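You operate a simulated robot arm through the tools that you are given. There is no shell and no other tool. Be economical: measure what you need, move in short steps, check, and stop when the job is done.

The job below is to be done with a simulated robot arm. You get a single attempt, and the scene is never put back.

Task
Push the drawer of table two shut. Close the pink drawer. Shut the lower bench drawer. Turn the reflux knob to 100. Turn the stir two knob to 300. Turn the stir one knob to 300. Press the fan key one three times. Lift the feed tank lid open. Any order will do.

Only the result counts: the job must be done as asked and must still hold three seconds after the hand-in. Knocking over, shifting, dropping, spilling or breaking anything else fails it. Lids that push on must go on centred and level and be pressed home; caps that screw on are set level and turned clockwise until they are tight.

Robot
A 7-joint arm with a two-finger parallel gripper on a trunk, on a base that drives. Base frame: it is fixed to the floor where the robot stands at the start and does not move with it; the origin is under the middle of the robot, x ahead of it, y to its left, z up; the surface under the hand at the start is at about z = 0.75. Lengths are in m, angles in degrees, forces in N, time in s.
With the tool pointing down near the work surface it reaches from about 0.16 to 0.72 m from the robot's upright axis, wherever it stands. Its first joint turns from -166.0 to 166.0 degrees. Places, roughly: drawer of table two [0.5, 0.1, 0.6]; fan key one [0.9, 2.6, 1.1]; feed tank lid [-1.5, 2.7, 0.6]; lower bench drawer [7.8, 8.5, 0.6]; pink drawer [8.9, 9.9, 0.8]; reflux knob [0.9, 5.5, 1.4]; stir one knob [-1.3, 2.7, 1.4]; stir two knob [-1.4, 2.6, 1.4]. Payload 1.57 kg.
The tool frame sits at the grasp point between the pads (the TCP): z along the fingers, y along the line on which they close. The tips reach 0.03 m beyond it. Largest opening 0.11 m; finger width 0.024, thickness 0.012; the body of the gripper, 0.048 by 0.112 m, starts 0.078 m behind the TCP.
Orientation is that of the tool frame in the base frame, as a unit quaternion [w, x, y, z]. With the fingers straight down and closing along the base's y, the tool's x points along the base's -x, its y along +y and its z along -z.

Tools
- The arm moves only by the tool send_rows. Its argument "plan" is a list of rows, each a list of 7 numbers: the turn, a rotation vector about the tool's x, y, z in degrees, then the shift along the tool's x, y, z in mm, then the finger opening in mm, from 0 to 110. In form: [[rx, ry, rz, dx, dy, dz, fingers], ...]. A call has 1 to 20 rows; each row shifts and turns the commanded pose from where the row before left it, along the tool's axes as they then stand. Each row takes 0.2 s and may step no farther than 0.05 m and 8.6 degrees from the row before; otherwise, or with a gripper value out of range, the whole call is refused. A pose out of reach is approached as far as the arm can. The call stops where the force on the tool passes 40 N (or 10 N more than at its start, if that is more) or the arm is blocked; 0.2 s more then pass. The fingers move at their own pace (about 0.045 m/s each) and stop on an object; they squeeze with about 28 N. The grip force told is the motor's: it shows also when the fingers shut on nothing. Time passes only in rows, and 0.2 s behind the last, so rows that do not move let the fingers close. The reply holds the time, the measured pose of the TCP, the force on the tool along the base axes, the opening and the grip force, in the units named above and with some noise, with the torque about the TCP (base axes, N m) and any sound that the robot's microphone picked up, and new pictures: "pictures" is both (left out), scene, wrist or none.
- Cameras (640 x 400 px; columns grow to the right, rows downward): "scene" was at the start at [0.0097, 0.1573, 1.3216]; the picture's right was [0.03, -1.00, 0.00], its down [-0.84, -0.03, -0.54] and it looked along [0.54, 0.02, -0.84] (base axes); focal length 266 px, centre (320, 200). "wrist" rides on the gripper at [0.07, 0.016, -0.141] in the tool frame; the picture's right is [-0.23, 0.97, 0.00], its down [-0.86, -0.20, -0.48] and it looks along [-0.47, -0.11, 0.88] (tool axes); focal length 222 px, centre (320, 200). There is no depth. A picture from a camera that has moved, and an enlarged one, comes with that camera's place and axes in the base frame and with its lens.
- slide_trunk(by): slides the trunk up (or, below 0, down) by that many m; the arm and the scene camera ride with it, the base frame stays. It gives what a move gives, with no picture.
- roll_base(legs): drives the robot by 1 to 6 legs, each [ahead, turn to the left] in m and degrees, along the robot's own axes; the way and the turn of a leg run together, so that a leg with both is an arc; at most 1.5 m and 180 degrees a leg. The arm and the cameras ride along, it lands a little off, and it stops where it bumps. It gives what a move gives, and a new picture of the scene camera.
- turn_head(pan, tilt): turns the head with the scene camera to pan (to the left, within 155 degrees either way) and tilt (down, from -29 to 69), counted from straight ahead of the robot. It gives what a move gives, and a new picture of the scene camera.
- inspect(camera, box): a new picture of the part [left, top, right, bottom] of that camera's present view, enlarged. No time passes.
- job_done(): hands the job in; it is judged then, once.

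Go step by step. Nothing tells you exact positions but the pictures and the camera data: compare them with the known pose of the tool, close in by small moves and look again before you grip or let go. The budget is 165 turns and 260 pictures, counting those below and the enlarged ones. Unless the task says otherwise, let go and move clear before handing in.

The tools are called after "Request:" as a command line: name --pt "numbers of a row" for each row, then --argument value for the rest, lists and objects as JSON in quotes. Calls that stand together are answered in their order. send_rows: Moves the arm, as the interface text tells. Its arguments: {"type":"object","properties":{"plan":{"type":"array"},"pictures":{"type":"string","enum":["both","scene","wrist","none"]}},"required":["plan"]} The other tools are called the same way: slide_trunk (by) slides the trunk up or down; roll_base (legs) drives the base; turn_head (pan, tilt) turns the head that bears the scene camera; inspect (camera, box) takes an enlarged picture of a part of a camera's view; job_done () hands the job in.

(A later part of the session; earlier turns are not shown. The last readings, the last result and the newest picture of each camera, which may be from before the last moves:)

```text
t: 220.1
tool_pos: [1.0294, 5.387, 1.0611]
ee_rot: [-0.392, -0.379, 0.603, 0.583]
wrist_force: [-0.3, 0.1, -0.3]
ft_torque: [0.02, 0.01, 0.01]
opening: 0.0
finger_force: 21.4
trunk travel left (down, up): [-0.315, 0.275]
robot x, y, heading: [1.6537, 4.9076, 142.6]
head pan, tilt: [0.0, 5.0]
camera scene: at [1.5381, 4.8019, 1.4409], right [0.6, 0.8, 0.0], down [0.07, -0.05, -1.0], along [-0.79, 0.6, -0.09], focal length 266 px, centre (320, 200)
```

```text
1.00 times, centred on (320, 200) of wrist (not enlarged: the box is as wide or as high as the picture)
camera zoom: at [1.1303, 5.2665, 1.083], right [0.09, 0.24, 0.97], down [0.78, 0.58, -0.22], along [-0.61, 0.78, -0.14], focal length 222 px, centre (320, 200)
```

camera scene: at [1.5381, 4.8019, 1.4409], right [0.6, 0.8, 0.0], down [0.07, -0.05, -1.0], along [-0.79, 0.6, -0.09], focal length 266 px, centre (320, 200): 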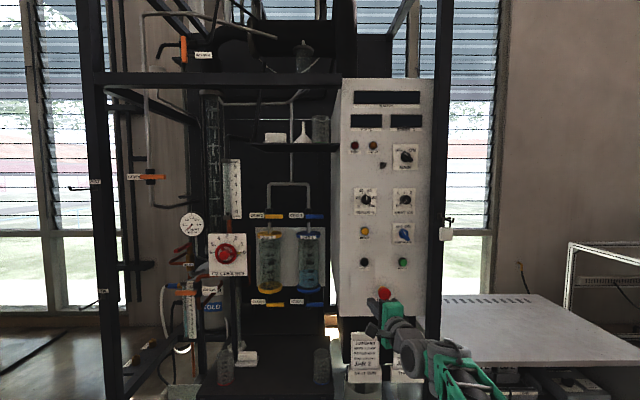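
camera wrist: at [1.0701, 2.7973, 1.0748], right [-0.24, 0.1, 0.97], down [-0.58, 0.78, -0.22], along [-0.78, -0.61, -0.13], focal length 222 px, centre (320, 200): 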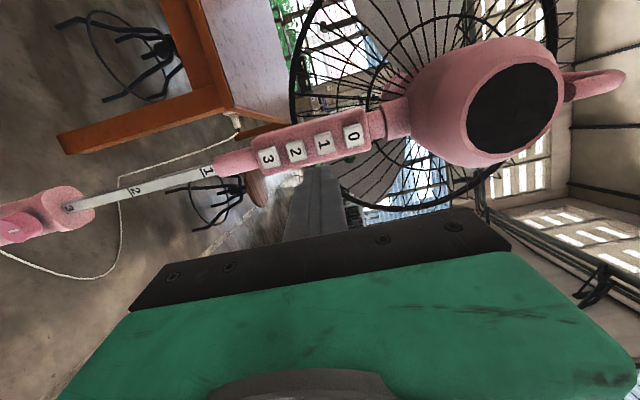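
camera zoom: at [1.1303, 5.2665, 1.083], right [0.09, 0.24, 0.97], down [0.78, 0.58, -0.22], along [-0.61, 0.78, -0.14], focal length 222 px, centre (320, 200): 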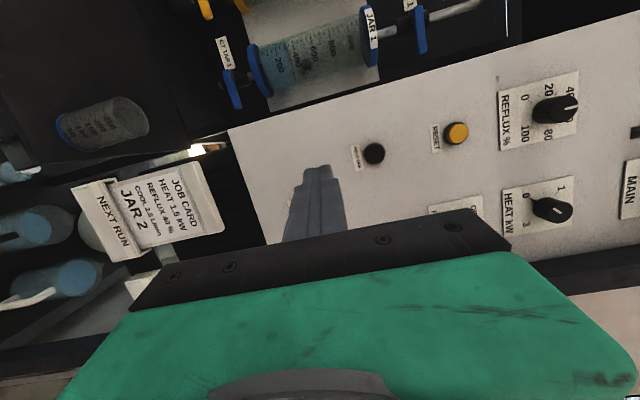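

The reflux knob is at (0.892, 5.498, 1.36), pointing to 50, so it needs 135° clockwise. I'll raise the trunk, square up the tool and roll it back.

Request:
slide_trunk --by 0.27

Request:
send_rows --pt "0 -6.5 0 0 0 0 50" --pt "0 -6.5 0 0 0 0 50" --pt "0 0 -8.2 0 0 0 50" --pt "0 0 -8.2 0 0 0 50" --pt "0 0 -8.2 0 0 0 50" --pt "0 0 -8.2 0 0 0 50" --pt "0 0 -8.2 0 0 0 50" --pt "0 0 -8.2 0 0 0 50" --pt "0 0 -8.2 0 0 0 50" --pt "0 0 -8.2 0 0 0 50" --pt "0 0 -8.2 0 0 0 50" --pt "0 0 -8.2 0 0 0 50" --pt "0 0 -8 0 0 0 50" --pt "0 0 0 0 0 0 50"

```text
t: 222.9
tool_pos: [1.0287, 5.3874, 1.3302]
ee_rot: [-0.394, -0.378, 0.603, 0.582]
wrist_force: [-0.9, -0.7, -0.7]
ft_torque: [0.0, -0.02, -0.02]
opening: 0.0
finger_force: 21.2
trunk travel left (down, up): [-0.585, 0.005]
robot x, y, heading: [1.6536, 4.9041, 142.8]
head pan, tilt: [0.0, 5.0]
```

```text
t: 225.9
tool_pos: [1.0295, 5.3871, 1.3308]
ee_rot: [-0.212, 0.675, -0.236, -0.666]
wrist_force: [0.9, 1.2, -0.6]
ft_torque: [-0.01, 0.07, 0.0]
opening: 0.0502
finger_force: 0.1
trunk travel left (down, up): [-0.585, 0.005]
robot x, y, heading: [1.6596, 4.9035, 142.8]
head pan, tilt: [0.0, 5.0]
camera scene: at [1.5381, 4.8018, 1.711], right [0.6, 0.8, 0.0], down [0.07, -0.05, -1.0], along [-0.79, 0.6, -0.09], focal length 266 px, centre (320, 200)
camera wrist: at [1.1333, 5.2857, 1.2658], right [-0.58, -0.77, 0.25], down [0.5, -0.1, 0.86], along [-0.64, 0.63, 0.44], focal length 222 px, centre (320, 200)
```

scene: 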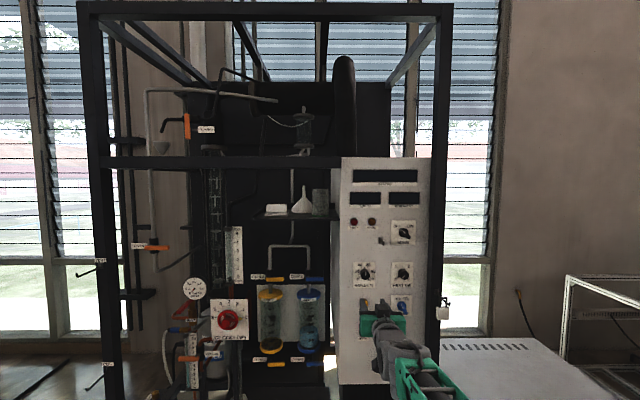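
wrist: 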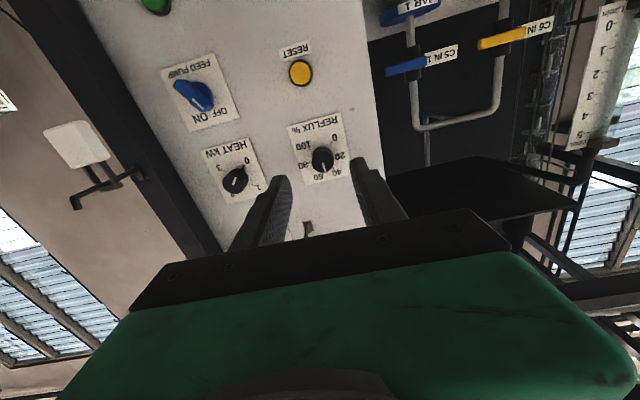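

Request:
send_rows --pt "0 0 0 -16 -2.2 20 50" --pt "0 0 0 -16 -2.2 30 50" --pt "0 0 0 0 0 40 50" --pt "0 0 0 0 0 0 50" --pictures "none"

Request:
inspect --camera "wrist" --box '[220, 50, 420, 200]'

```text
t: 226.9
tool_pos: [0.9597, 5.4451, 1.3625]
ee_rot: [-0.211, 0.675, -0.236, -0.667]
wrist_force: [-0.7, 0.4, -0.2]
ft_torque: [0.0, 0.01, -0.01]
opening: 0.0501
finger_force: 0.0
trunk travel left (down, up): [-0.585, 0.005]
robot x, y, heading: [1.654, 4.9037, 142.8]
head pan, tilt: [0.0, 5.0]
```

```text
2.67 times, centred on (320, 125) of wrist
camera zoom: at [1.0635, 5.3442, 1.2977], right [-0.58, -0.77, 0.26], down [0.5, -0.1, 0.86], along [-0.64, 0.63, 0.44], focal length 592 px, centre (320, 400)
```

zoom: 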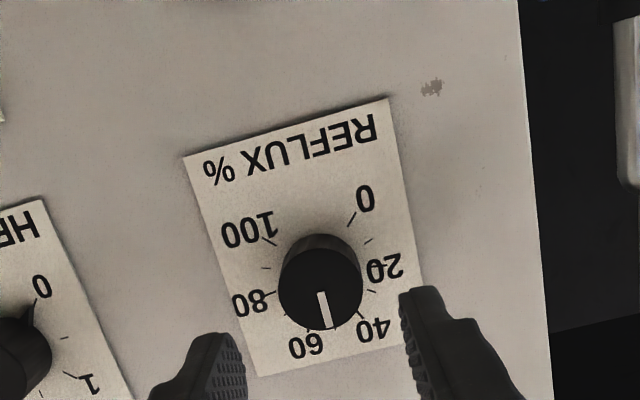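

Request:
send_rows --pt "0 0 0 0 -1 35 50" --pt "0 0 0 0 0 27 50" --pt "0 0 0 0 0 0 50" --pt "0 0 0 0 0 0 15" --pt "0 0 0 0 0 0 15" --pt "0 0 0 0 0 0 15" --pt "0 0 0 0 0 0 15" --pt "0 0 0 0 0 0 15" --pictures "none"

Request:
inspect --camera "wrist" --box '[220, 80, 420, 230]'

```text
t: 228.7
tool_pos: [0.9102, 5.4831, 1.3593]
ee_rot: [-0.211, 0.675, -0.236, -0.667]
wrist_force: [-3.3, -1.1, 1.1]
ft_torque: [0.0, 0.06, 0.53]
opening: 0.0315
finger_force: 40.3
trunk travel left (down, up): [-0.585, 0.005]
robot x, y, heading: [1.6542, 4.9043, 143.2]
head pan, tilt: [0.0, 5.0]
```

```text
2.67 times, centred on (320, 155) of wrist
camera zoom: at [1.0141, 5.3809, 1.295], right [-0.58, -0.77, 0.26], down [0.5, -0.1, 0.86], along [-0.64, 0.63, 0.44], focal length 592 px, centre (320, 320)
```

zoom: 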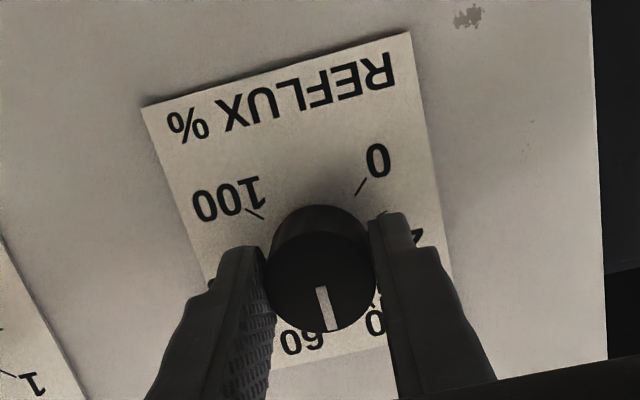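

Request:
send_rows --pt "0 0 8.4 0 0 0 15" --pt "0 0 8.4 0 0 0 15" --pt "0 0 8.4 0 0 0 15" --pt "0 0 8.4 0 0 0 15" --pt "0 0 8.4 0 0 0 15" --pt "0 0 8.4 0 0 0 15" --pt "0 0 8.4 0 0 0 15" --pt "0 0 8.4 0 0 0 15" --pt "0 0 8.4 0 0 0 15" --pt "0 0 8.4 0 0 0 15" --pt "0 0 8.4 0 0 0 15" --pt "0 0 8.4 0 0 0 15" --pt "0 0 8.4 0 0 0 15" --pt "0 0 8.4 0 0 0 15" --pt "0 0 8.4 0 0 0 15" --pt "0 0 8.4 0 0 0 15" --pt "0 0 0 0 0 0 15" --pictures "none"

Request:
inspect --camera "wrist" --box '[220, 80, 420, 230]'

```text
t: 232.3
tool_pos: [0.9107, 5.4823, 1.3612]
ee_rot: [-0.533, -0.044, 0.714, 0.453]
wrist_force: [-1.9, -11.3, -1.0]
ft_torque: [0.76, 0.4, -0.12]
opening: 0.0318
finger_force: 40.2
trunk travel left (down, up): [-0.585, 0.005]
robot x, y, heading: [1.657, 4.9042, 142.9]
head pan, tilt: [0.0, 5.0]
```

```text
2.67 times, centred on (320, 155) of wrist
camera zoom: at [1.0003, 5.368, 1.4264], right [0.51, 0.69, 0.51], down [0.67, 0.06, -0.74], along [-0.55, 0.72, -0.43], focal length 592 px, centre (320, 320)
```

zoom: 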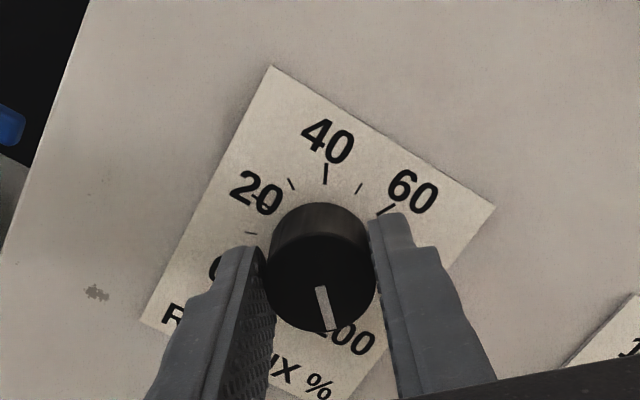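

It looks like 100. I'll release, retreat and verify.

Request:
send_rows --pt "0 0 0.6 0 0 0 15" --pt "0 0 0 0 0 0 50" --pt "0 0 0 0 0 0 50" --pt "0 0 0 0 0 0 50" --pt "0 0 0 0 0 -30 50" --pt "0 0 0 0 0 -40 50" --pt "0 0 0 0 0 -40 50" --pt "0 0 0 0 0 -40 50" --pt "0 0 0 0 0 0 50" --pictures "scene"

Request:
inspect --camera "wrist" --box '[240, 60, 400, 180]'

Request:
inspect --camera "scene" --box '[340, 245, 430, 300]'

```text
t: 234.3
tool_pos: [1.0296, 5.3917, 1.3641]
ee_rot: [-0.535, -0.041, 0.714, 0.449]
wrist_force: [0.6, 1.2, 0.6]
ft_torque: [-0.02, -0.02, -0.04]
opening: 0.0502
finger_force: 0.0
trunk travel left (down, up): [-0.585, 0.005]
robot x, y, heading: [1.6553, 4.9045, 142.7]
head pan, tilt: [0.0, 5.0]
camera scene: at [1.5378, 4.8018, 1.711], right [0.6, 0.8, 0.0], down [0.07, -0.05, -1.0], along [-0.79, 0.6, -0.09], focal length 266 px, centre (320, 200)
```

scene: 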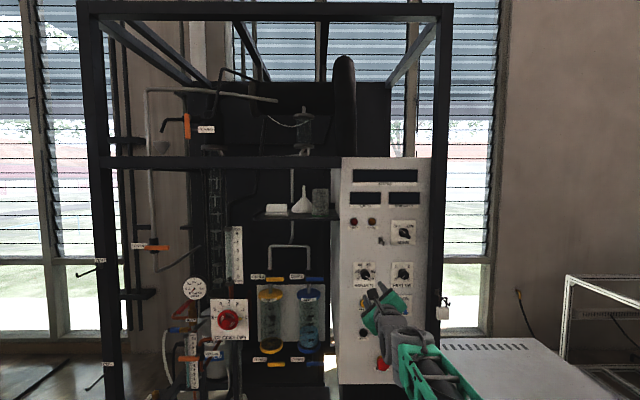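

```text
3.33 times, centred on (320, 120) of wrist
camera zoom: at [1.1202, 5.2789, 1.4292], right [0.51, 0.7, 0.5], down [0.66, 0.06, -0.75], along [-0.55, 0.71, -0.43], focal length 740 px, centre (320, 467)
```

zoom: 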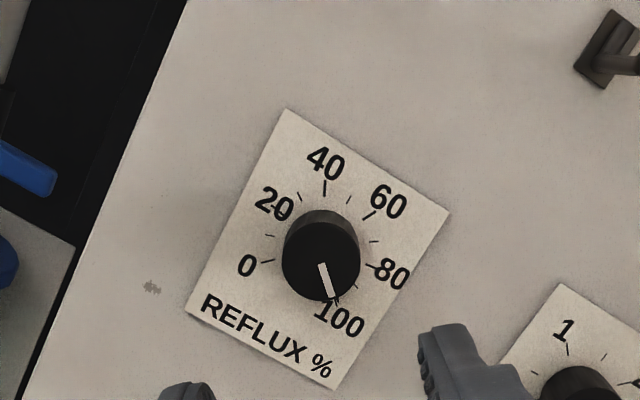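

```text
7.11 times, centred on (385, 272) of scene
camera zoom: at [1.5378, 4.8018, 1.711], right [0.6, 0.8, 0.0], down [0.07, -0.05, -1.0], along [-0.79, 0.6, -0.09], focal length 1894 px, centre (-142, -316)
```

zoom: 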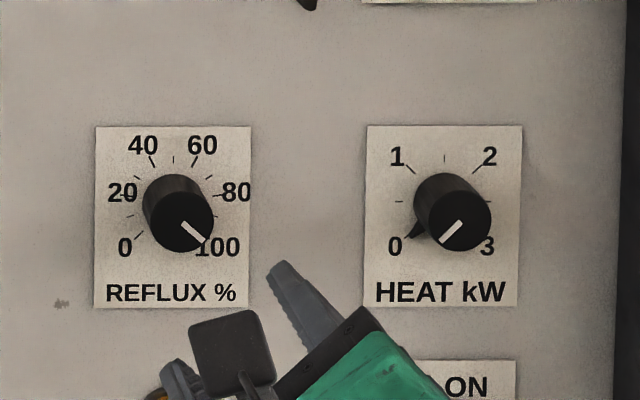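

Reflux is at 100. Next come the two drawers at the far end; I'll lower the trunk, turn down the hall and look ahead.

Request:
slide_trunk --by -0.3

Request:
roll_base --legs '[[-0.1, 0], [0, -89]]'

Request:
turn_head --pan -20 --tilt 12

```text
t: 237.3
tool_pos: [1.0304, 5.3919, 1.0634]
ee_rot: [-0.535, -0.04, 0.714, 0.45]
wrist_force: [-0.5, 0.2, -0.2]
ft_torque: [0.0, 0.0, -0.03]
opening: 0.0502
finger_force: 0.1
trunk travel left (down, up): [-0.285, 0.305]
robot x, y, heading: [1.6534, 4.9063, 142.9]
head pan, tilt: [0.0, 5.0]
```

```text
t: 242.2
tool_pos: [2.2014, 5.4891, 1.0634]
ee_rot: [-0.071, 0.468, 0.541, 0.696]
wrist_force: [0.0, -0.2, 0.2]
ft_torque: [0.0, 0.03, 0.03]
opening: 0.0498
finger_force: 0.0
trunk travel left (down, up): [-0.285, 0.305]
robot x, y, heading: [1.737, 4.8465, 54.8]
head pan, tilt: [0.0, 5.0]
camera scene: at [1.6283, 4.9611, 1.411], right [0.82, -0.58, 0.0], down [-0.05, -0.07, -1.0], along [0.58, 0.81, -0.09], focal length 266 px, centre (320, 200)
```

scene: 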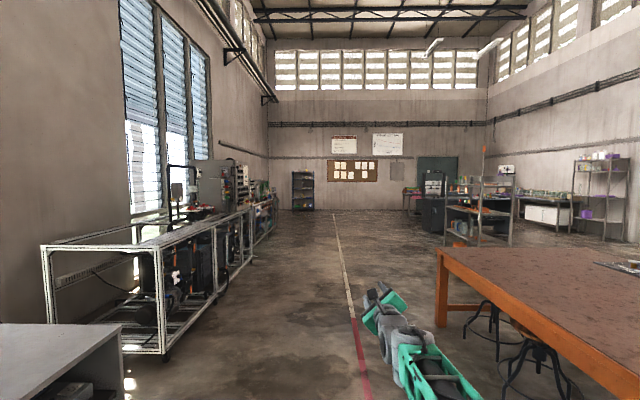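

```text
t: 243.0
tool_pos: [2.2017, 5.4888, 1.0634]
ee_rot: [-0.072, 0.468, 0.54, 0.696]
wrist_force: [-0.2, -0.3, -0.5]
ft_torque: [0.01, 0.03, 0.01]
opening: 0.05
finger_force: 0.0
trunk travel left (down, up): [-0.285, 0.305]
robot x, y, heading: [1.7361, 4.8473, 54.7]
head pan, tilt: [-20.0, 12.0]
camera scene: at [1.6518, 4.9393, 1.3997], right [0.57, -0.82, 0.0], down [-0.17, -0.12, -0.98], along [0.8, 0.56, -0.21], focal length 266 px, centre (320, 200)
```

scene: 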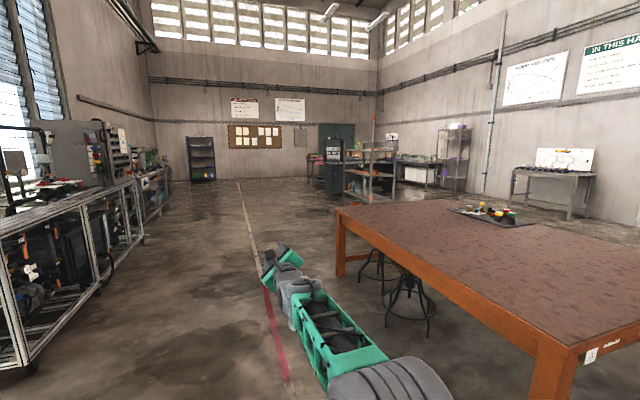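

The lane ahead is clear, so I'll drive 4.5 m along it.

Request:
roll_base --legs '[[0, -2], [1.5, 0], [1.5, 0], [1.5, 0]]'

Request:
turn_head --pan -25 --tilt 15

Request:
inspect --camera "scene" --box '[160, 80, 480, 280]'

```text
t: 264.5
tool_pos: [4.8321, 9.0458, 1.063]
ee_rot: [-0.066, 0.472, 0.537, 0.696]
wrist_force: [-0.7, -0.1, 0.0]
ft_torque: [0.0, 0.0, -0.03]
opening: 0.05
finger_force: 0.1
trunk travel left (down, up): [-0.285, 0.305]
robot x, y, heading: [4.3553, 8.408, 54.0]
head pan, tilt: [-20.0, 12.0]
camera scene: at [4.2741, 8.5054, 1.3997], right [0.56, -0.83, 0.0], down [-0.17, -0.12, -0.98], along [0.81, 0.54, -0.21], focal length 266 px, centre (320, 200)
```

scene: 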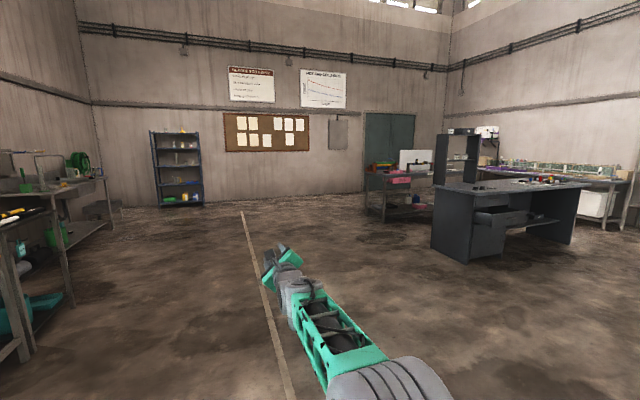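

```text
t: 265.2
tool_pos: [4.832, 9.0472, 1.0636]
ee_rot: [-0.065, 0.472, 0.537, 0.696]
wrist_force: [-0.2, -0.5, 0.3]
ft_torque: [0.03, 0.04, -0.02]
opening: 0.0502
finger_force: 0.0
trunk travel left (down, up): [-0.285, 0.305]
robot x, y, heading: [4.3555, 8.4091, 53.9]
head pan, tilt: [-25.0, 15.0]
camera scene: at [4.2784, 8.4986, 1.3948], right [0.48, -0.88, 0.0], down [-0.23, -0.12, -0.97], along [0.85, 0.47, -0.26], focal length 266 px, centre (320, 200)
```

scene: 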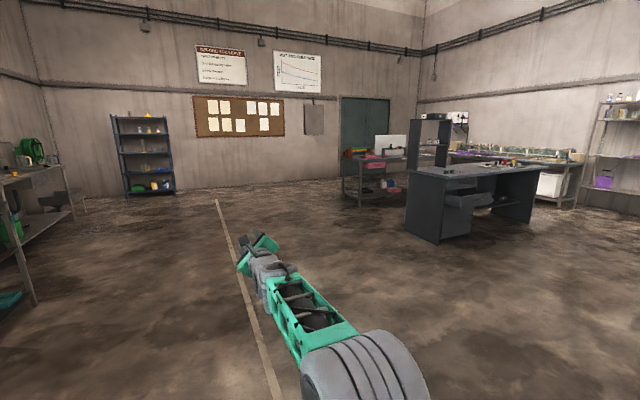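

```text
2.00 times, centred on (320, 180) of scene
camera zoom: at [4.2784, 8.4986, 1.3948], right [0.48, -0.88, 0.0], down [-0.23, -0.12, -0.97], along [0.85, 0.47, -0.26], focal length 533 px, centre (320, 240)
```

zoom: 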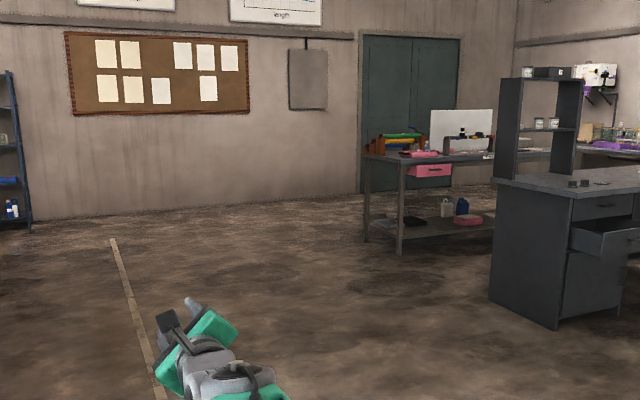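

The open grey bench drawer and the pink drawer are both in view, facing -u. I'll drive to stand in front of the grey desk.

Request:
roll_base --legs '[[0, -67], [1.4, 0], [1.3, 0], [0, 67]]'

Request:
turn_head --pan 0 --tilt 28

```text
t: 284.0
tool_pos: [7.449, 8.3947, 1.0628]
ee_rot: [-0.056, 0.478, 0.531, 0.697]
wrist_force: [0.5, 1.2, -0.4]
ft_torque: [0.0, -0.02, -0.03]
opening: 0.05
finger_force: 0.1
trunk travel left (down, up): [-0.285, 0.305]
robot x, y, heading: [6.9557, 7.7741, 52.5]
head pan, tilt: [-25.0, 15.0]
camera scene: at [6.8794, 7.8625, 1.3948], right [0.46, -0.89, 0.0], down [-0.23, -0.12, -0.97], along [0.86, 0.44, -0.26], focal length 266 px, centre (320, 200)
```

scene: 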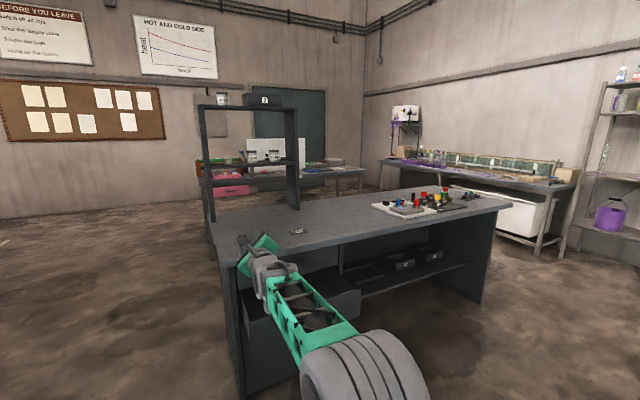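

```text
t: 284.9
tool_pos: [7.4479, 8.396, 1.0633]
ee_rot: [-0.057, 0.479, 0.53, 0.697]
wrist_force: [0.7, 0.5, 0.1]
ft_torque: [0.01, -0.02, 0.02]
opening: 0.05
finger_force: 0.0
trunk travel left (down, up): [-0.285, 0.305]
robot x, y, heading: [6.9541, 7.7711, 52.3]
head pan, tilt: [0.0, 28.0]
camera scene: at [6.8523, 7.8918, 1.3738], right [0.79, -0.61, 0.0], down [-0.29, -0.37, -0.88], along [0.54, 0.7, -0.47], focal length 266 px, centre (320, 200)
```

scene: 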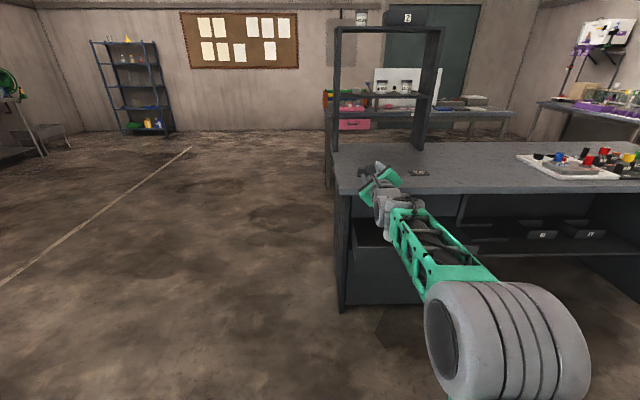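

Request:
turn_head --pan -12 --tilt 42

Request:
inspect --camera "wrist" --box '[0, 0, 640, 400]'

```text
t: 285.7
tool_pos: [7.4486, 8.3949, 1.0637]
ee_rot: [-0.057, 0.479, 0.53, 0.697]
wrist_force: [0.2, 0.4, -1.1]
ft_torque: [0.0, -0.01, 0.0]
opening: 0.05
finger_force: 0.1
trunk travel left (down, up): [-0.285, 0.305]
robot x, y, heading: [6.9563, 7.7714, 52.3]
head pan, tilt: [-12.0, 42.0]
camera scene: at [6.8602, 7.8738, 1.3524], right [0.65, -0.76, 0.0], down [-0.51, -0.43, -0.74], along [0.57, 0.48, -0.67], focal length 266 px, centre (320, 200)
```

scene: 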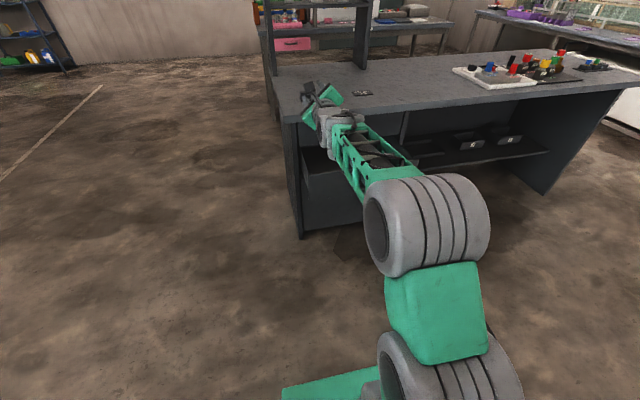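

```text
1.00 times, centred on (320, 200) of wrist (not enlarged: the box is as wide or as high as the picture)
camera zoom: at [7.3351, 8.3051, 1.1297], right [0.69, -0.52, 0.5], down [0.05, -0.66, -0.75], along [0.72, 0.54, -0.43], focal length 222 px, centre (320, 200)
```

zoom: 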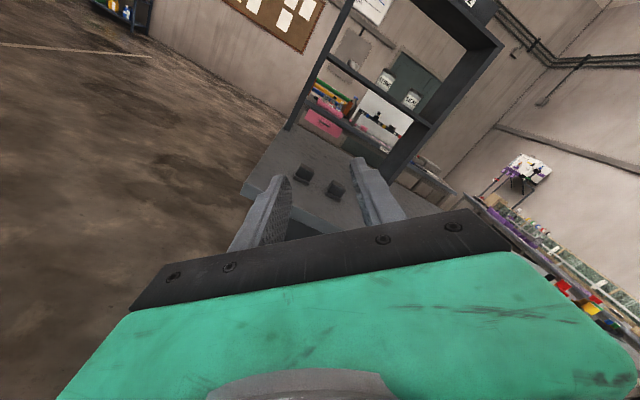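

The arm blocks my view of the drawer. I'll back up, swing the base right and look past the arm.

Request:
roll_base --legs '[[-0.35, 0], [0, -40]]'

Request:
turn_head --pan 35 --tilt 25

Request:
inspect --camera "scene" --box '[240, 120, 480, 300]'

```text
t: 289.8
tool_pos: [7.5154, 7.6611, 1.0633]
ee_rot: [0.181, 0.629, 0.338, 0.676]
wrist_force: [0.1, -0.2, 0.2]
ft_torque: [0.03, -0.02, -0.01]
opening: 0.05
finger_force: 0.2
trunk travel left (down, up): [-0.285, 0.305]
robot x, y, heading: [6.7391, 7.4961, 12.7]
head pan, tilt: [-12.0, 42.0]
camera scene: at [6.7302, 7.6337, 1.3523], right [0.02, -1.0, 0.0], down [-0.67, -0.01, -0.74], along [0.74, 0.01, -0.67], focal length 266 px, centre (320, 200)
```

scene: 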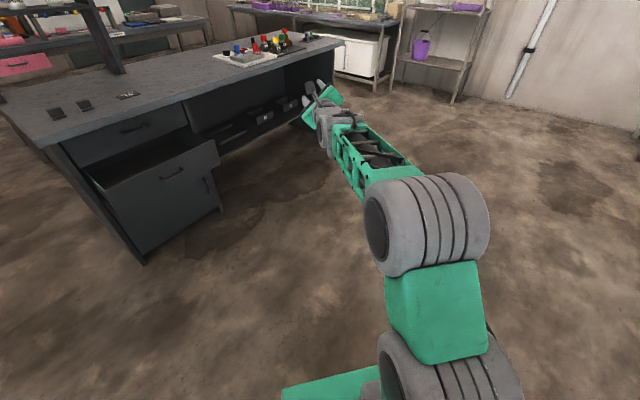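

```text
t: 290.9
tool_pos: [7.5161, 7.6626, 1.0636]
ee_rot: [0.182, 0.63, 0.338, 0.675]
wrist_force: [0.4, 0.0, -0.5]
ft_torque: [0.01, 0.0, -0.04]
opening: 0.0498
finger_force: 0.0
trunk travel left (down, up): [-0.285, 0.305]
robot x, y, heading: [6.7389, 7.497, 12.7]
head pan, tilt: [35.0, 25.0]
camera scene: at [6.7085, 7.7008, 1.3785], right [0.74, -0.67, 0.0], down [-0.28, -0.31, -0.91], along [0.61, 0.67, -0.42], focal length 266 px, centre (320, 200)
```

scene: 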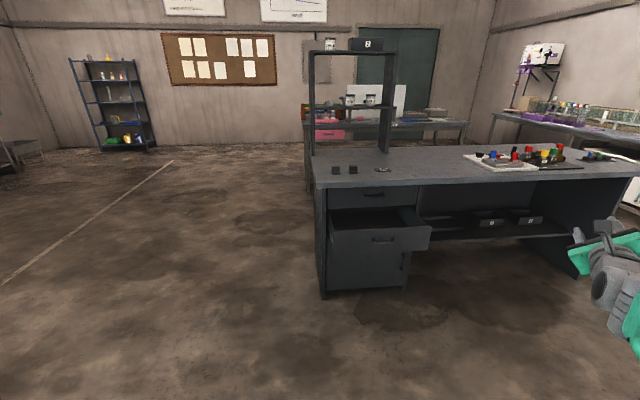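

```text
2.22 times, centred on (360, 210) of scene
camera zoom: at [6.7085, 7.7008, 1.3785], right [0.74, -0.67, 0.0], down [-0.28, -0.31, -0.91], along [0.61, 0.67, -0.42], focal length 592 px, centre (231, 178)
```

zoom: 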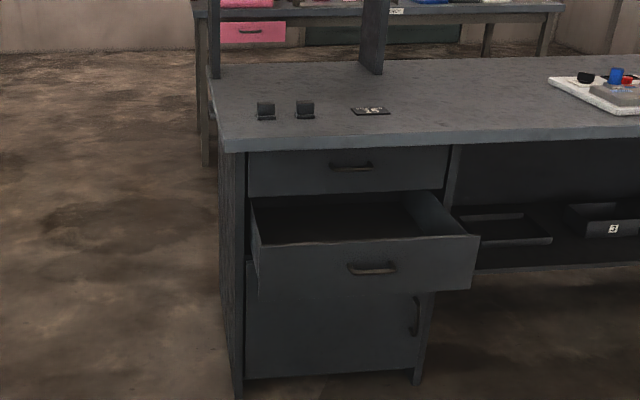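

The drawer front is about 0.5 m wide, faces heading 233°, and its handle is near (7.71, 8.33, 0.62). I'll retract and close the gripper, then drive squarely in front of it.

Request:
send_rows --pt "0 0 -7.5 0 0 -30 0" --pt "0 0 -7.5 0 0 -30 0" --pt "0 0 -7.5 0 0 -30 0" --pt "0 0 -7.5 0 0 -30 0" --pt "0 0 -7.5 0 0 -30 0" --pt "0 0 -7.5 0 0 -20 0" --pt "0 0 0 0 0 0 0" --pictures "none"

Request:
roll_base --legs '[[0, 12.4], [0.58, 0], [0, 28.3]]'

Request:
inspect --camera "wrist" --box '[0, 0, 640, 400]'

```text
t: 292.5
tool_pos: [7.3494, 7.6257, 1.068]
ee_rot: [0.427, 0.452, 0.553, 0.555]
wrist_force: [-1.2, -1.1, 0.4]
ft_torque: [-0.01, 0.01, 0.0]
opening: 0.0
finger_force: 21.1
trunk travel left (down, up): [-0.285, 0.305]
robot x, y, heading: [6.7364, 7.4924, 13.0]
head pan, tilt: [35.0, 25.0]
```

```text
t: 298.0
tool_pos: [7.6169, 8.2512, 1.0679]
ee_rot: [0.195, 0.219, 0.681, 0.671]
wrist_force: [-0.5, 0.5, 0.3]
ft_torque: [-0.01, 0.0, -0.02]
opening: 0.0
finger_force: 21.5
trunk travel left (down, up): [-0.285, 0.305]
robot x, y, heading: [7.2581, 7.7395, 55.7]
head pan, tilt: [35.0, 25.0]
camera scene: at [7.0958, 7.8704, 1.3786], right [1.0, 0.01, 0.0], down [0.0, -0.42, -0.91], along [-0.01, 0.91, -0.42], focal length 266 px, centre (320, 200)
```

scene: 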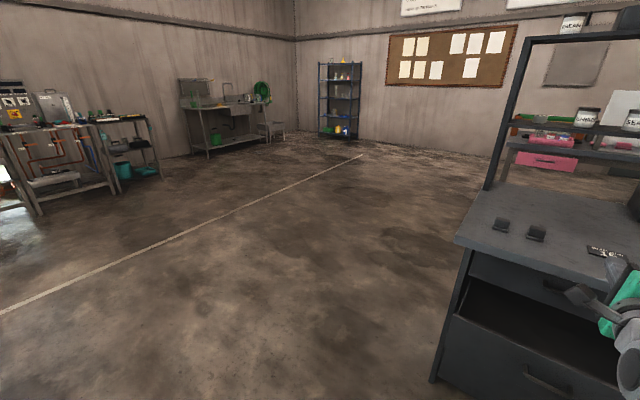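

```text
1.00 times, centred on (320, 200) of wrist (not enlarged: the box is as wide or as high as the picture)
camera zoom: at [7.4813, 8.1718, 1.091], right [0.22, -0.13, 0.97], down [0.43, -0.88, -0.21], along [0.87, 0.47, -0.14], focal length 222 px, centre (320, 200)
```

zoom: 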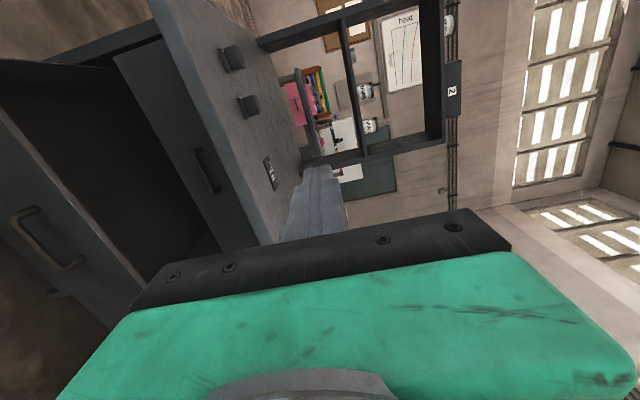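

The handle is at (7.702, 8.323, 0.628). I'll lower in front of it to push on the panel just below the handle.

Request:
slide_trunk --by -0.28

Request:
send_rows --pt "0 -2.6 0 -12 0 0 0" --pt "0 0 0 -13 -40 0 0" --pt "0 0 0 0 -40 0 0" --pt "0 0 0 0 -40 0 0" --pt "0 0 0 0 -40 0 0" --pt "0 0 0 0 -40 0 0" --pt "0 0 0 0 0 0 0"

```text
t: 300.9
tool_pos: [7.617, 8.2508, 0.7881]
ee_rot: [0.194, 0.219, 0.68, 0.672]
wrist_force: [0.2, 0.2, -0.2]
ft_torque: [0.03, 0.02, 0.03]
opening: 0.0
finger_force: 20.8
trunk travel left (down, up): [-0.005, 0.585]
robot x, y, heading: [7.2561, 7.7422, 55.8]
head pan, tilt: [35.0, 25.0]
```

```text
t: 302.5
tool_pos: [7.63, 8.2334, 0.5886]
ee_rot: [0.21, 0.235, 0.676, 0.666]
wrist_force: [0.1, 0.2, -0.4]
ft_torque: [0.0, 0.0, 0.02]
opening: 0.0002
finger_force: 21.7
trunk travel left (down, up): [-0.005, 0.585]
robot x, y, heading: [7.2564, 7.7359, 55.8]
head pan, tilt: [35.0, 25.0]
camera scene: at [7.0958, 7.8703, 1.0986], right [1.0, 0.01, 0.0], down [0.0, -0.42, -0.91], along [-0.01, 0.91, -0.42], focal length 266 px, centre (320, 200)
camera wrist: at [7.4908, 8.1623, 0.6111], right [0.22, -0.13, 0.97], down [0.39, -0.89, -0.21], along [0.89, 0.43, -0.14], focal length 222 px, centre (320, 200)
```

scene: 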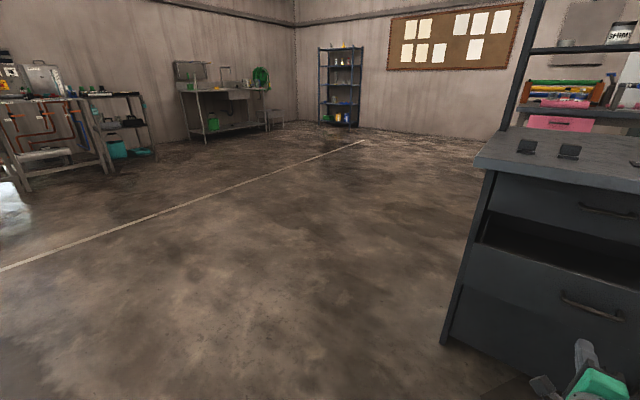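
wrist: 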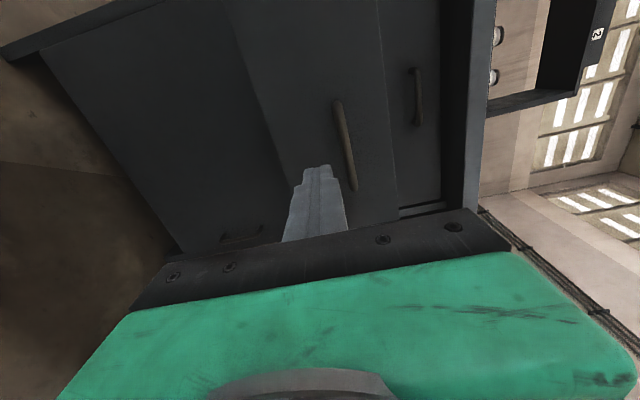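

The finger is aimed just below the handle. Now I'll push forward.

Request:
send_rows --pt "0 0 0 0 0 25 0" --pt "0 0 0 0 0 25 0" --pt "0 0 0 0 0 25 0" --pt "0 0 0 0 0 25 0" --pt "0 0 0 0 0 25 0" --pt "0 0 0 0 0 25 0" --pt "0 0 0 0 0 0 0"

```text
t: 304.1
tool_pos: [7.7186, 8.3548, 0.5853]
ee_rot: [0.21, 0.234, 0.676, 0.666]
wrist_force: [0.1, -0.2, -1.3]
ft_torque: [0.04, -0.01, 0.02]
opening: 0.0002
finger_force: 21.4
trunk travel left (down, up): [-0.005, 0.585]
robot x, y, heading: [7.2605, 7.739, 55.7]
head pan, tilt: [35.0, 25.0]
camera scene: at [7.0959, 7.8704, 1.0986], right [1.0, 0.01, 0.0], down [0.0, -0.42, -0.91], along [-0.01, 0.91, -0.42], focal length 266 px, centre (320, 200)
camera wrist: at [7.5801, 8.2824, 0.6082], right [0.22, -0.13, 0.97], down [0.39, -0.89, -0.21], along [0.89, 0.43, -0.14], focal length 222 px, centre (320, 200)
```

scene: 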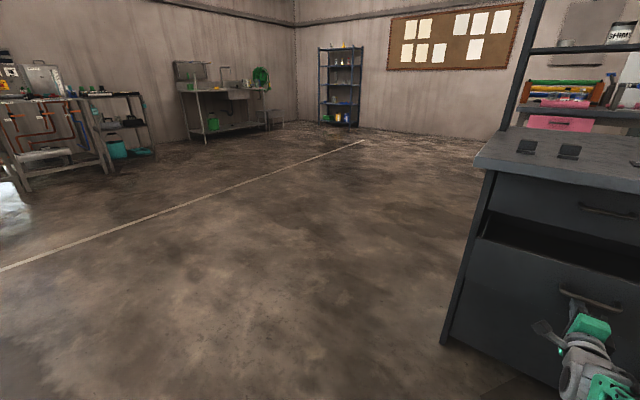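
wrist: 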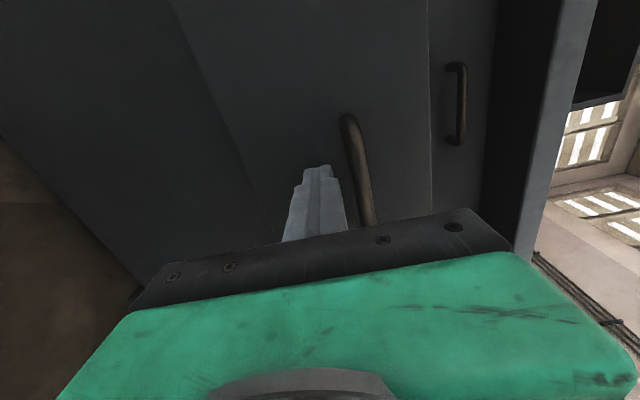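

Request:
send_rows --pt "0 0 0 0 0 25 0" --pt "0 0 0 0 0 25 0" --pt "0 0 0 0 0 25 0" --pt "0 0 0 0 0 25 0" --pt "0 0 0 0 0 25 0" --pt "0 0 0 0 0 15 0" --pt "0 0 0 0 0 0 0"

```text
t: 305.7
tool_pos: [7.8046, 8.4674, 0.5817]
ee_rot: [0.212, 0.235, 0.675, 0.667]
wrist_force: [0.1, -1.0, -0.5]
ft_torque: [0.03, 0.02, 0.02]
opening: 0.0
finger_force: 21.2
trunk travel left (down, up): [-0.005, 0.585]
robot x, y, heading: [7.2572, 7.7397, 55.9]
head pan, tilt: [35.0, 25.0]
camera scene: at [7.0959, 7.8704, 1.0986], right [1.0, 0.01, 0.0], down [0.0, -0.42, -0.91], along [-0.01, 0.91, -0.42], focal length 266 px, centre (320, 200)
camera wrist: at [7.6647, 8.3958, 0.6045], right [0.22, -0.13, 0.97], down [0.39, -0.89, -0.21], along [0.89, 0.43, -0.14], focal length 222 px, centre (320, 200)
```

scene: 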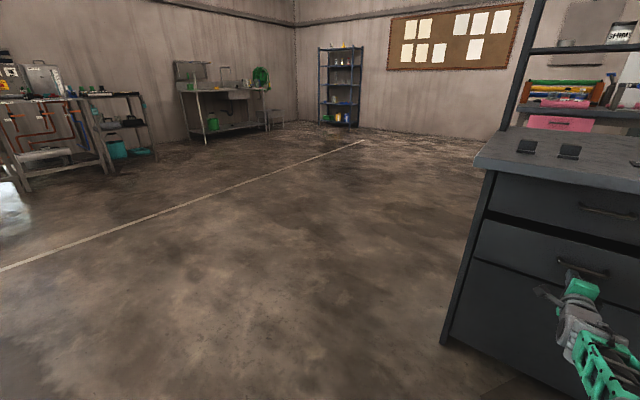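
wrist: 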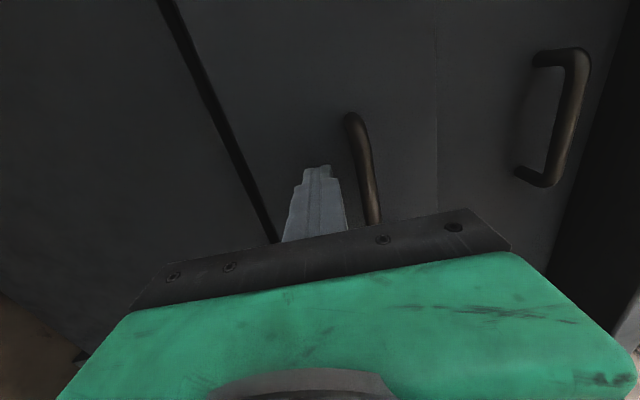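

It's almost closed. I'll push gently to the stop.

Request:
send_rows --pt "0 0 0 0 0 10 0" --pt "0 0 0 0 0 10 0" --pt "0 0 0 0 0 8 0" --pt "0 0 0 0 0 8 0" --pt "0 0 0 0 0 8 0" --pt "0 0 0 0 0 8 0" --pt "0 0 0 0 0 8 0" --pt "0 0 0 0 0 8 0"

```text
t: 307.0
tool_pos: [7.8315, 8.5047, 0.5794]
ee_rot: [0.21, 0.235, 0.675, 0.667]
wrist_force: [-15.6, -21.8, 4.9]
ft_torque: [0.27, -0.17, 0.09]
opening: 0.0
finger_force: 21.7
trunk travel left (down, up): [-0.005, 0.585]
robot x, y, heading: [7.2572, 7.7372, 55.7]
head pan, tilt: [35.0, 25.0]
stopped in row 6: the force on the tool passed its limit at 51 N (the readings are from after the stop); the commanded pose is now the measured one
camera scene: at [7.0946, 7.8686, 1.0987], right [1.0, 0.01, 0.0], down [0.01, -0.42, -0.91], along [-0.01, 0.91, -0.42], focal length 266 px, centre (320, 200)
camera wrist: at [7.6916, 8.4323, 0.6027], right [0.22, -0.13, 0.97], down [0.39, -0.9, -0.21], along [0.89, 0.43, -0.14], focal length 222 px, centre (320, 200)
```

scene: 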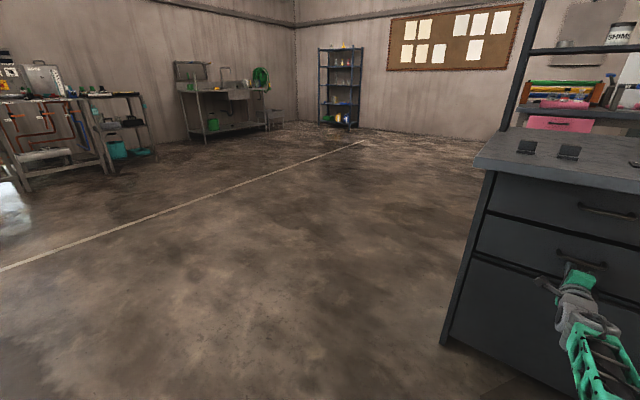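
wrist: 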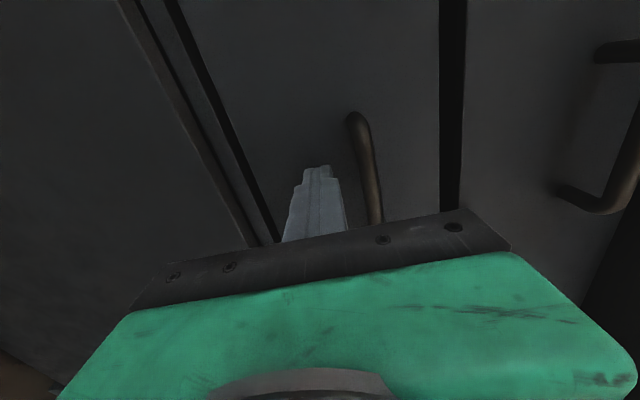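

It's firmly shut. I'll retreat, raise the trunk and look at both the desk and the pink drawer.

Request:
send_rows --pt "0 0 0 0 0 -20 0" --pt "0 0 0 0 0 -40 0" --pt "0 0 0 0 0 -40 0" --pt "0 0 0 0 0 -40 0" --pt "0 0 0 0 0 -40 0" --pt "0 0 0 0 0 -40 0" --pt "0 0 0 0 20 -30 0" --pt "0 0 0 0 40 0 0" --pt "0 0 0 0 40 0 0" --pt "0 0 0 0 40 0 0" --pt "0 0 0 0 40 0 0" --pt "0 0 0 0 0 0 0" --pictures "none"

Request:
roll_base --legs '[[-0.6, 0]]'

Request:
slide_trunk --by 0.25

Request:
turn_head --pan -5 --tilt 20

Request:
inspect --camera "scene" --box '[200, 80, 440, 260]'

```text
t: 309.6
tool_pos: [7.6908, 8.3059, 0.7639]
ee_rot: [0.21, 0.235, 0.677, 0.665]
wrist_force: [0.2, 0.6, 0.5]
ft_torque: [0.02, -0.02, 0.01]
opening: 0.0
finger_force: 21.1
trunk travel left (down, up): [-0.005, 0.585]
robot x, y, heading: [7.2582, 7.7412, 55.5]
head pan, tilt: [35.0, 25.0]
```

```text
t: 312.9
tool_pos: [7.3599, 7.8231, 0.7635]
ee_rot: [0.211, 0.234, 0.677, 0.665]
wrist_force: [0.1, 0.1, -0.8]
ft_torque: [0.01, -0.01, 0.0]
opening: 0.0
finger_force: 21.1
trunk travel left (down, up): [-0.005, 0.585]
robot x, y, heading: [6.9313, 7.254, 55.4]
head pan, tilt: [35.0, 25.0]
camera scene: at [6.7649, 7.3858, 1.0986], right [1.0, 0.01, 0.0], down [0.01, -0.42, -0.91], along [-0.01, 0.91, -0.42], focal length 266 px, centre (320, 200)
```

scene: 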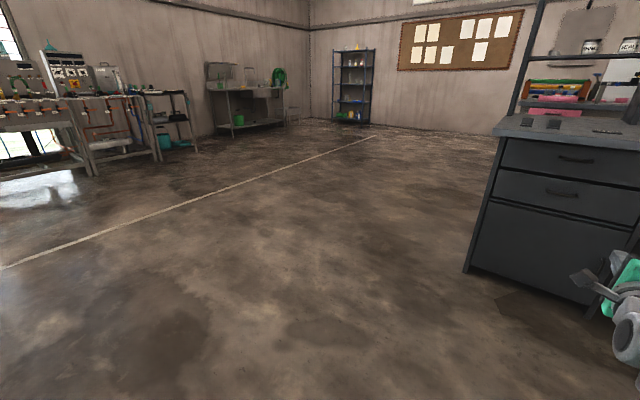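

```text
t: 315.5
tool_pos: [7.3601, 7.8218, 1.0136]
ee_rot: [0.21, 0.235, 0.677, 0.665]
wrist_force: [-0.3, 0.1, 0.1]
ft_torque: [-0.01, 0.03, -0.03]
opening: 0.0
finger_force: 21.1
trunk travel left (down, up): [-0.255, 0.335]
robot x, y, heading: [6.9306, 7.2561, 55.9]
head pan, tilt: [35.0, 25.0]
```

```text
t: 316.6
tool_pos: [7.3605, 7.8222, 1.0135]
ee_rot: [0.21, 0.234, 0.677, 0.665]
wrist_force: [0.7, -0.9, 0.0]
ft_torque: [0.02, 0.0, -0.01]
opening: 0.0001
finger_force: 21.8
trunk travel left (down, up): [-0.255, 0.335]
robot x, y, heading: [6.9324, 7.2574, 55.5]
head pan, tilt: [-5.0, 20.0]
camera scene: at [6.8249, 7.3658, 1.3566], right [0.77, -0.63, 0.0], down [-0.22, -0.26, -0.94], along [0.59, 0.73, -0.34], focal length 266 px, centre (320, 200)
```

scene: 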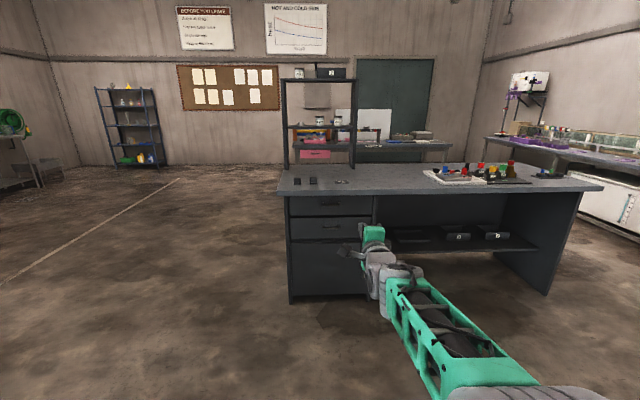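

```text
2.22 times, centred on (320, 170) of scene
camera zoom: at [6.8249, 7.3658, 1.3566], right [0.77, -0.63, 0.0], down [-0.22, -0.26, -0.94], along [0.59, 0.73, -0.34], focal length 592 px, centre (320, 267)
```

zoom: 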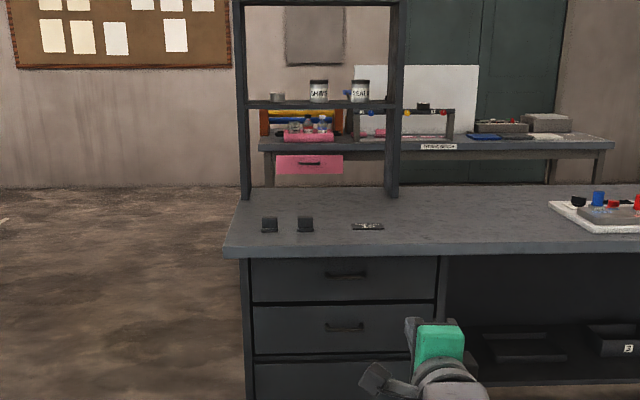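

The lower bench drawer is shut. For the pink drawer I'll drive round the left end of the desk and look at it from there.

Request:
roll_base --legs '[[0, 43], [1.2, 0], [0.55, 0], [0, -45], [1.2, 0], [0, -45]]'

Request:
turn_head --pan 0 --tilt 25

Request:
turn_head --pan -50 --tilt 35

```text
t: 337.3
tool_pos: [8.0605, 9.9973, 1.0132]
ee_rot: [0.466, 0.492, 0.52, 0.52]
wrist_force: [1.1, 0.0, 0.2]
ft_torque: [0.05, 0.01, -0.01]
opening: 0.0002
finger_force: 21.5
trunk travel left (down, up): [-0.255, 0.335]
robot x, y, heading: [7.3507, 9.9482, 7.0]
head pan, tilt: [-5.0, 20.0]
camera scene: at [7.3637, 10.0967, 1.3567], right [0.04, -1.0, 0.0], down [-0.34, -0.01, -0.94], along [0.94, 0.03, -0.34], focal length 266 px, centre (320, 200)
```

scene: 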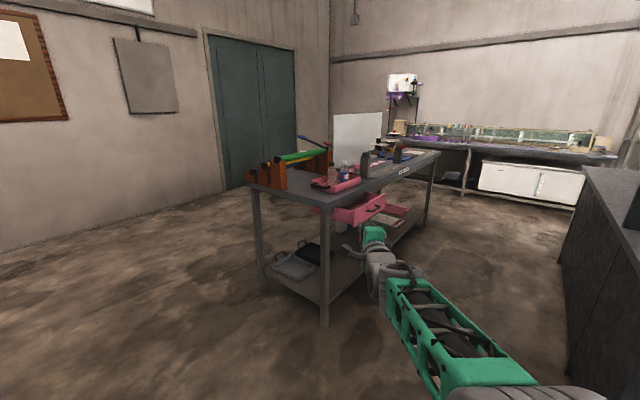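

```text
t: 338.0
tool_pos: [8.0595, 9.9979, 1.0135]
ee_rot: [0.465, 0.492, 0.52, 0.52]
wrist_force: [0.6, 0.0, -0.2]
ft_torque: [0.0, -0.01, 0.03]
opening: 0.0
finger_force: 21.3
trunk travel left (down, up): [-0.255, 0.335]
robot x, y, heading: [7.3507, 9.9475, 6.8]
head pan, tilt: [0.0, 25.0]
camera scene: at [7.3621, 10.1047, 1.3486], right [0.12, -0.99, 0.0], down [-0.42, -0.05, -0.91], along [0.9, 0.11, -0.42], focal length 266 px, centre (320, 200)
```

scene: 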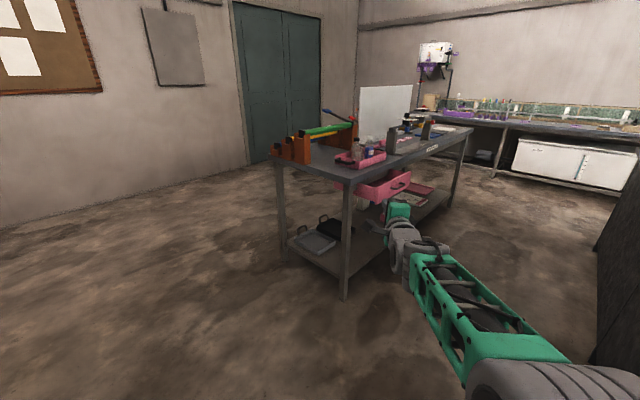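

```text
t: 339.1
tool_pos: [8.0594, 9.9966, 1.013]
ee_rot: [0.465, 0.493, 0.52, 0.52]
wrist_force: [0.3, -0.4, -0.3]
ft_torque: [-0.01, 0.03, 0.0]
opening: 0.0
finger_force: 20.9
trunk travel left (down, up): [-0.255, 0.335]
robot x, y, heading: [7.351, 9.9502, 7.1]
head pan, tilt: [-50.0, 35.0]
camera scene: at [7.3352, 10.0334, 1.3328], right [-0.68, -0.73, 0.0], down [-0.42, 0.39, -0.82], along [0.6, -0.56, -0.57], focal length 266 px, centre (320, 200)
```

scene: 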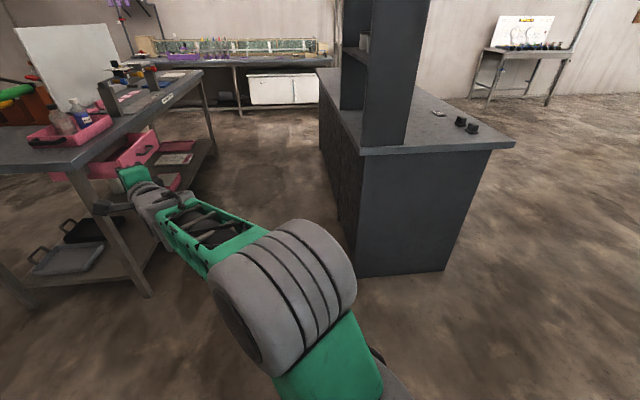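

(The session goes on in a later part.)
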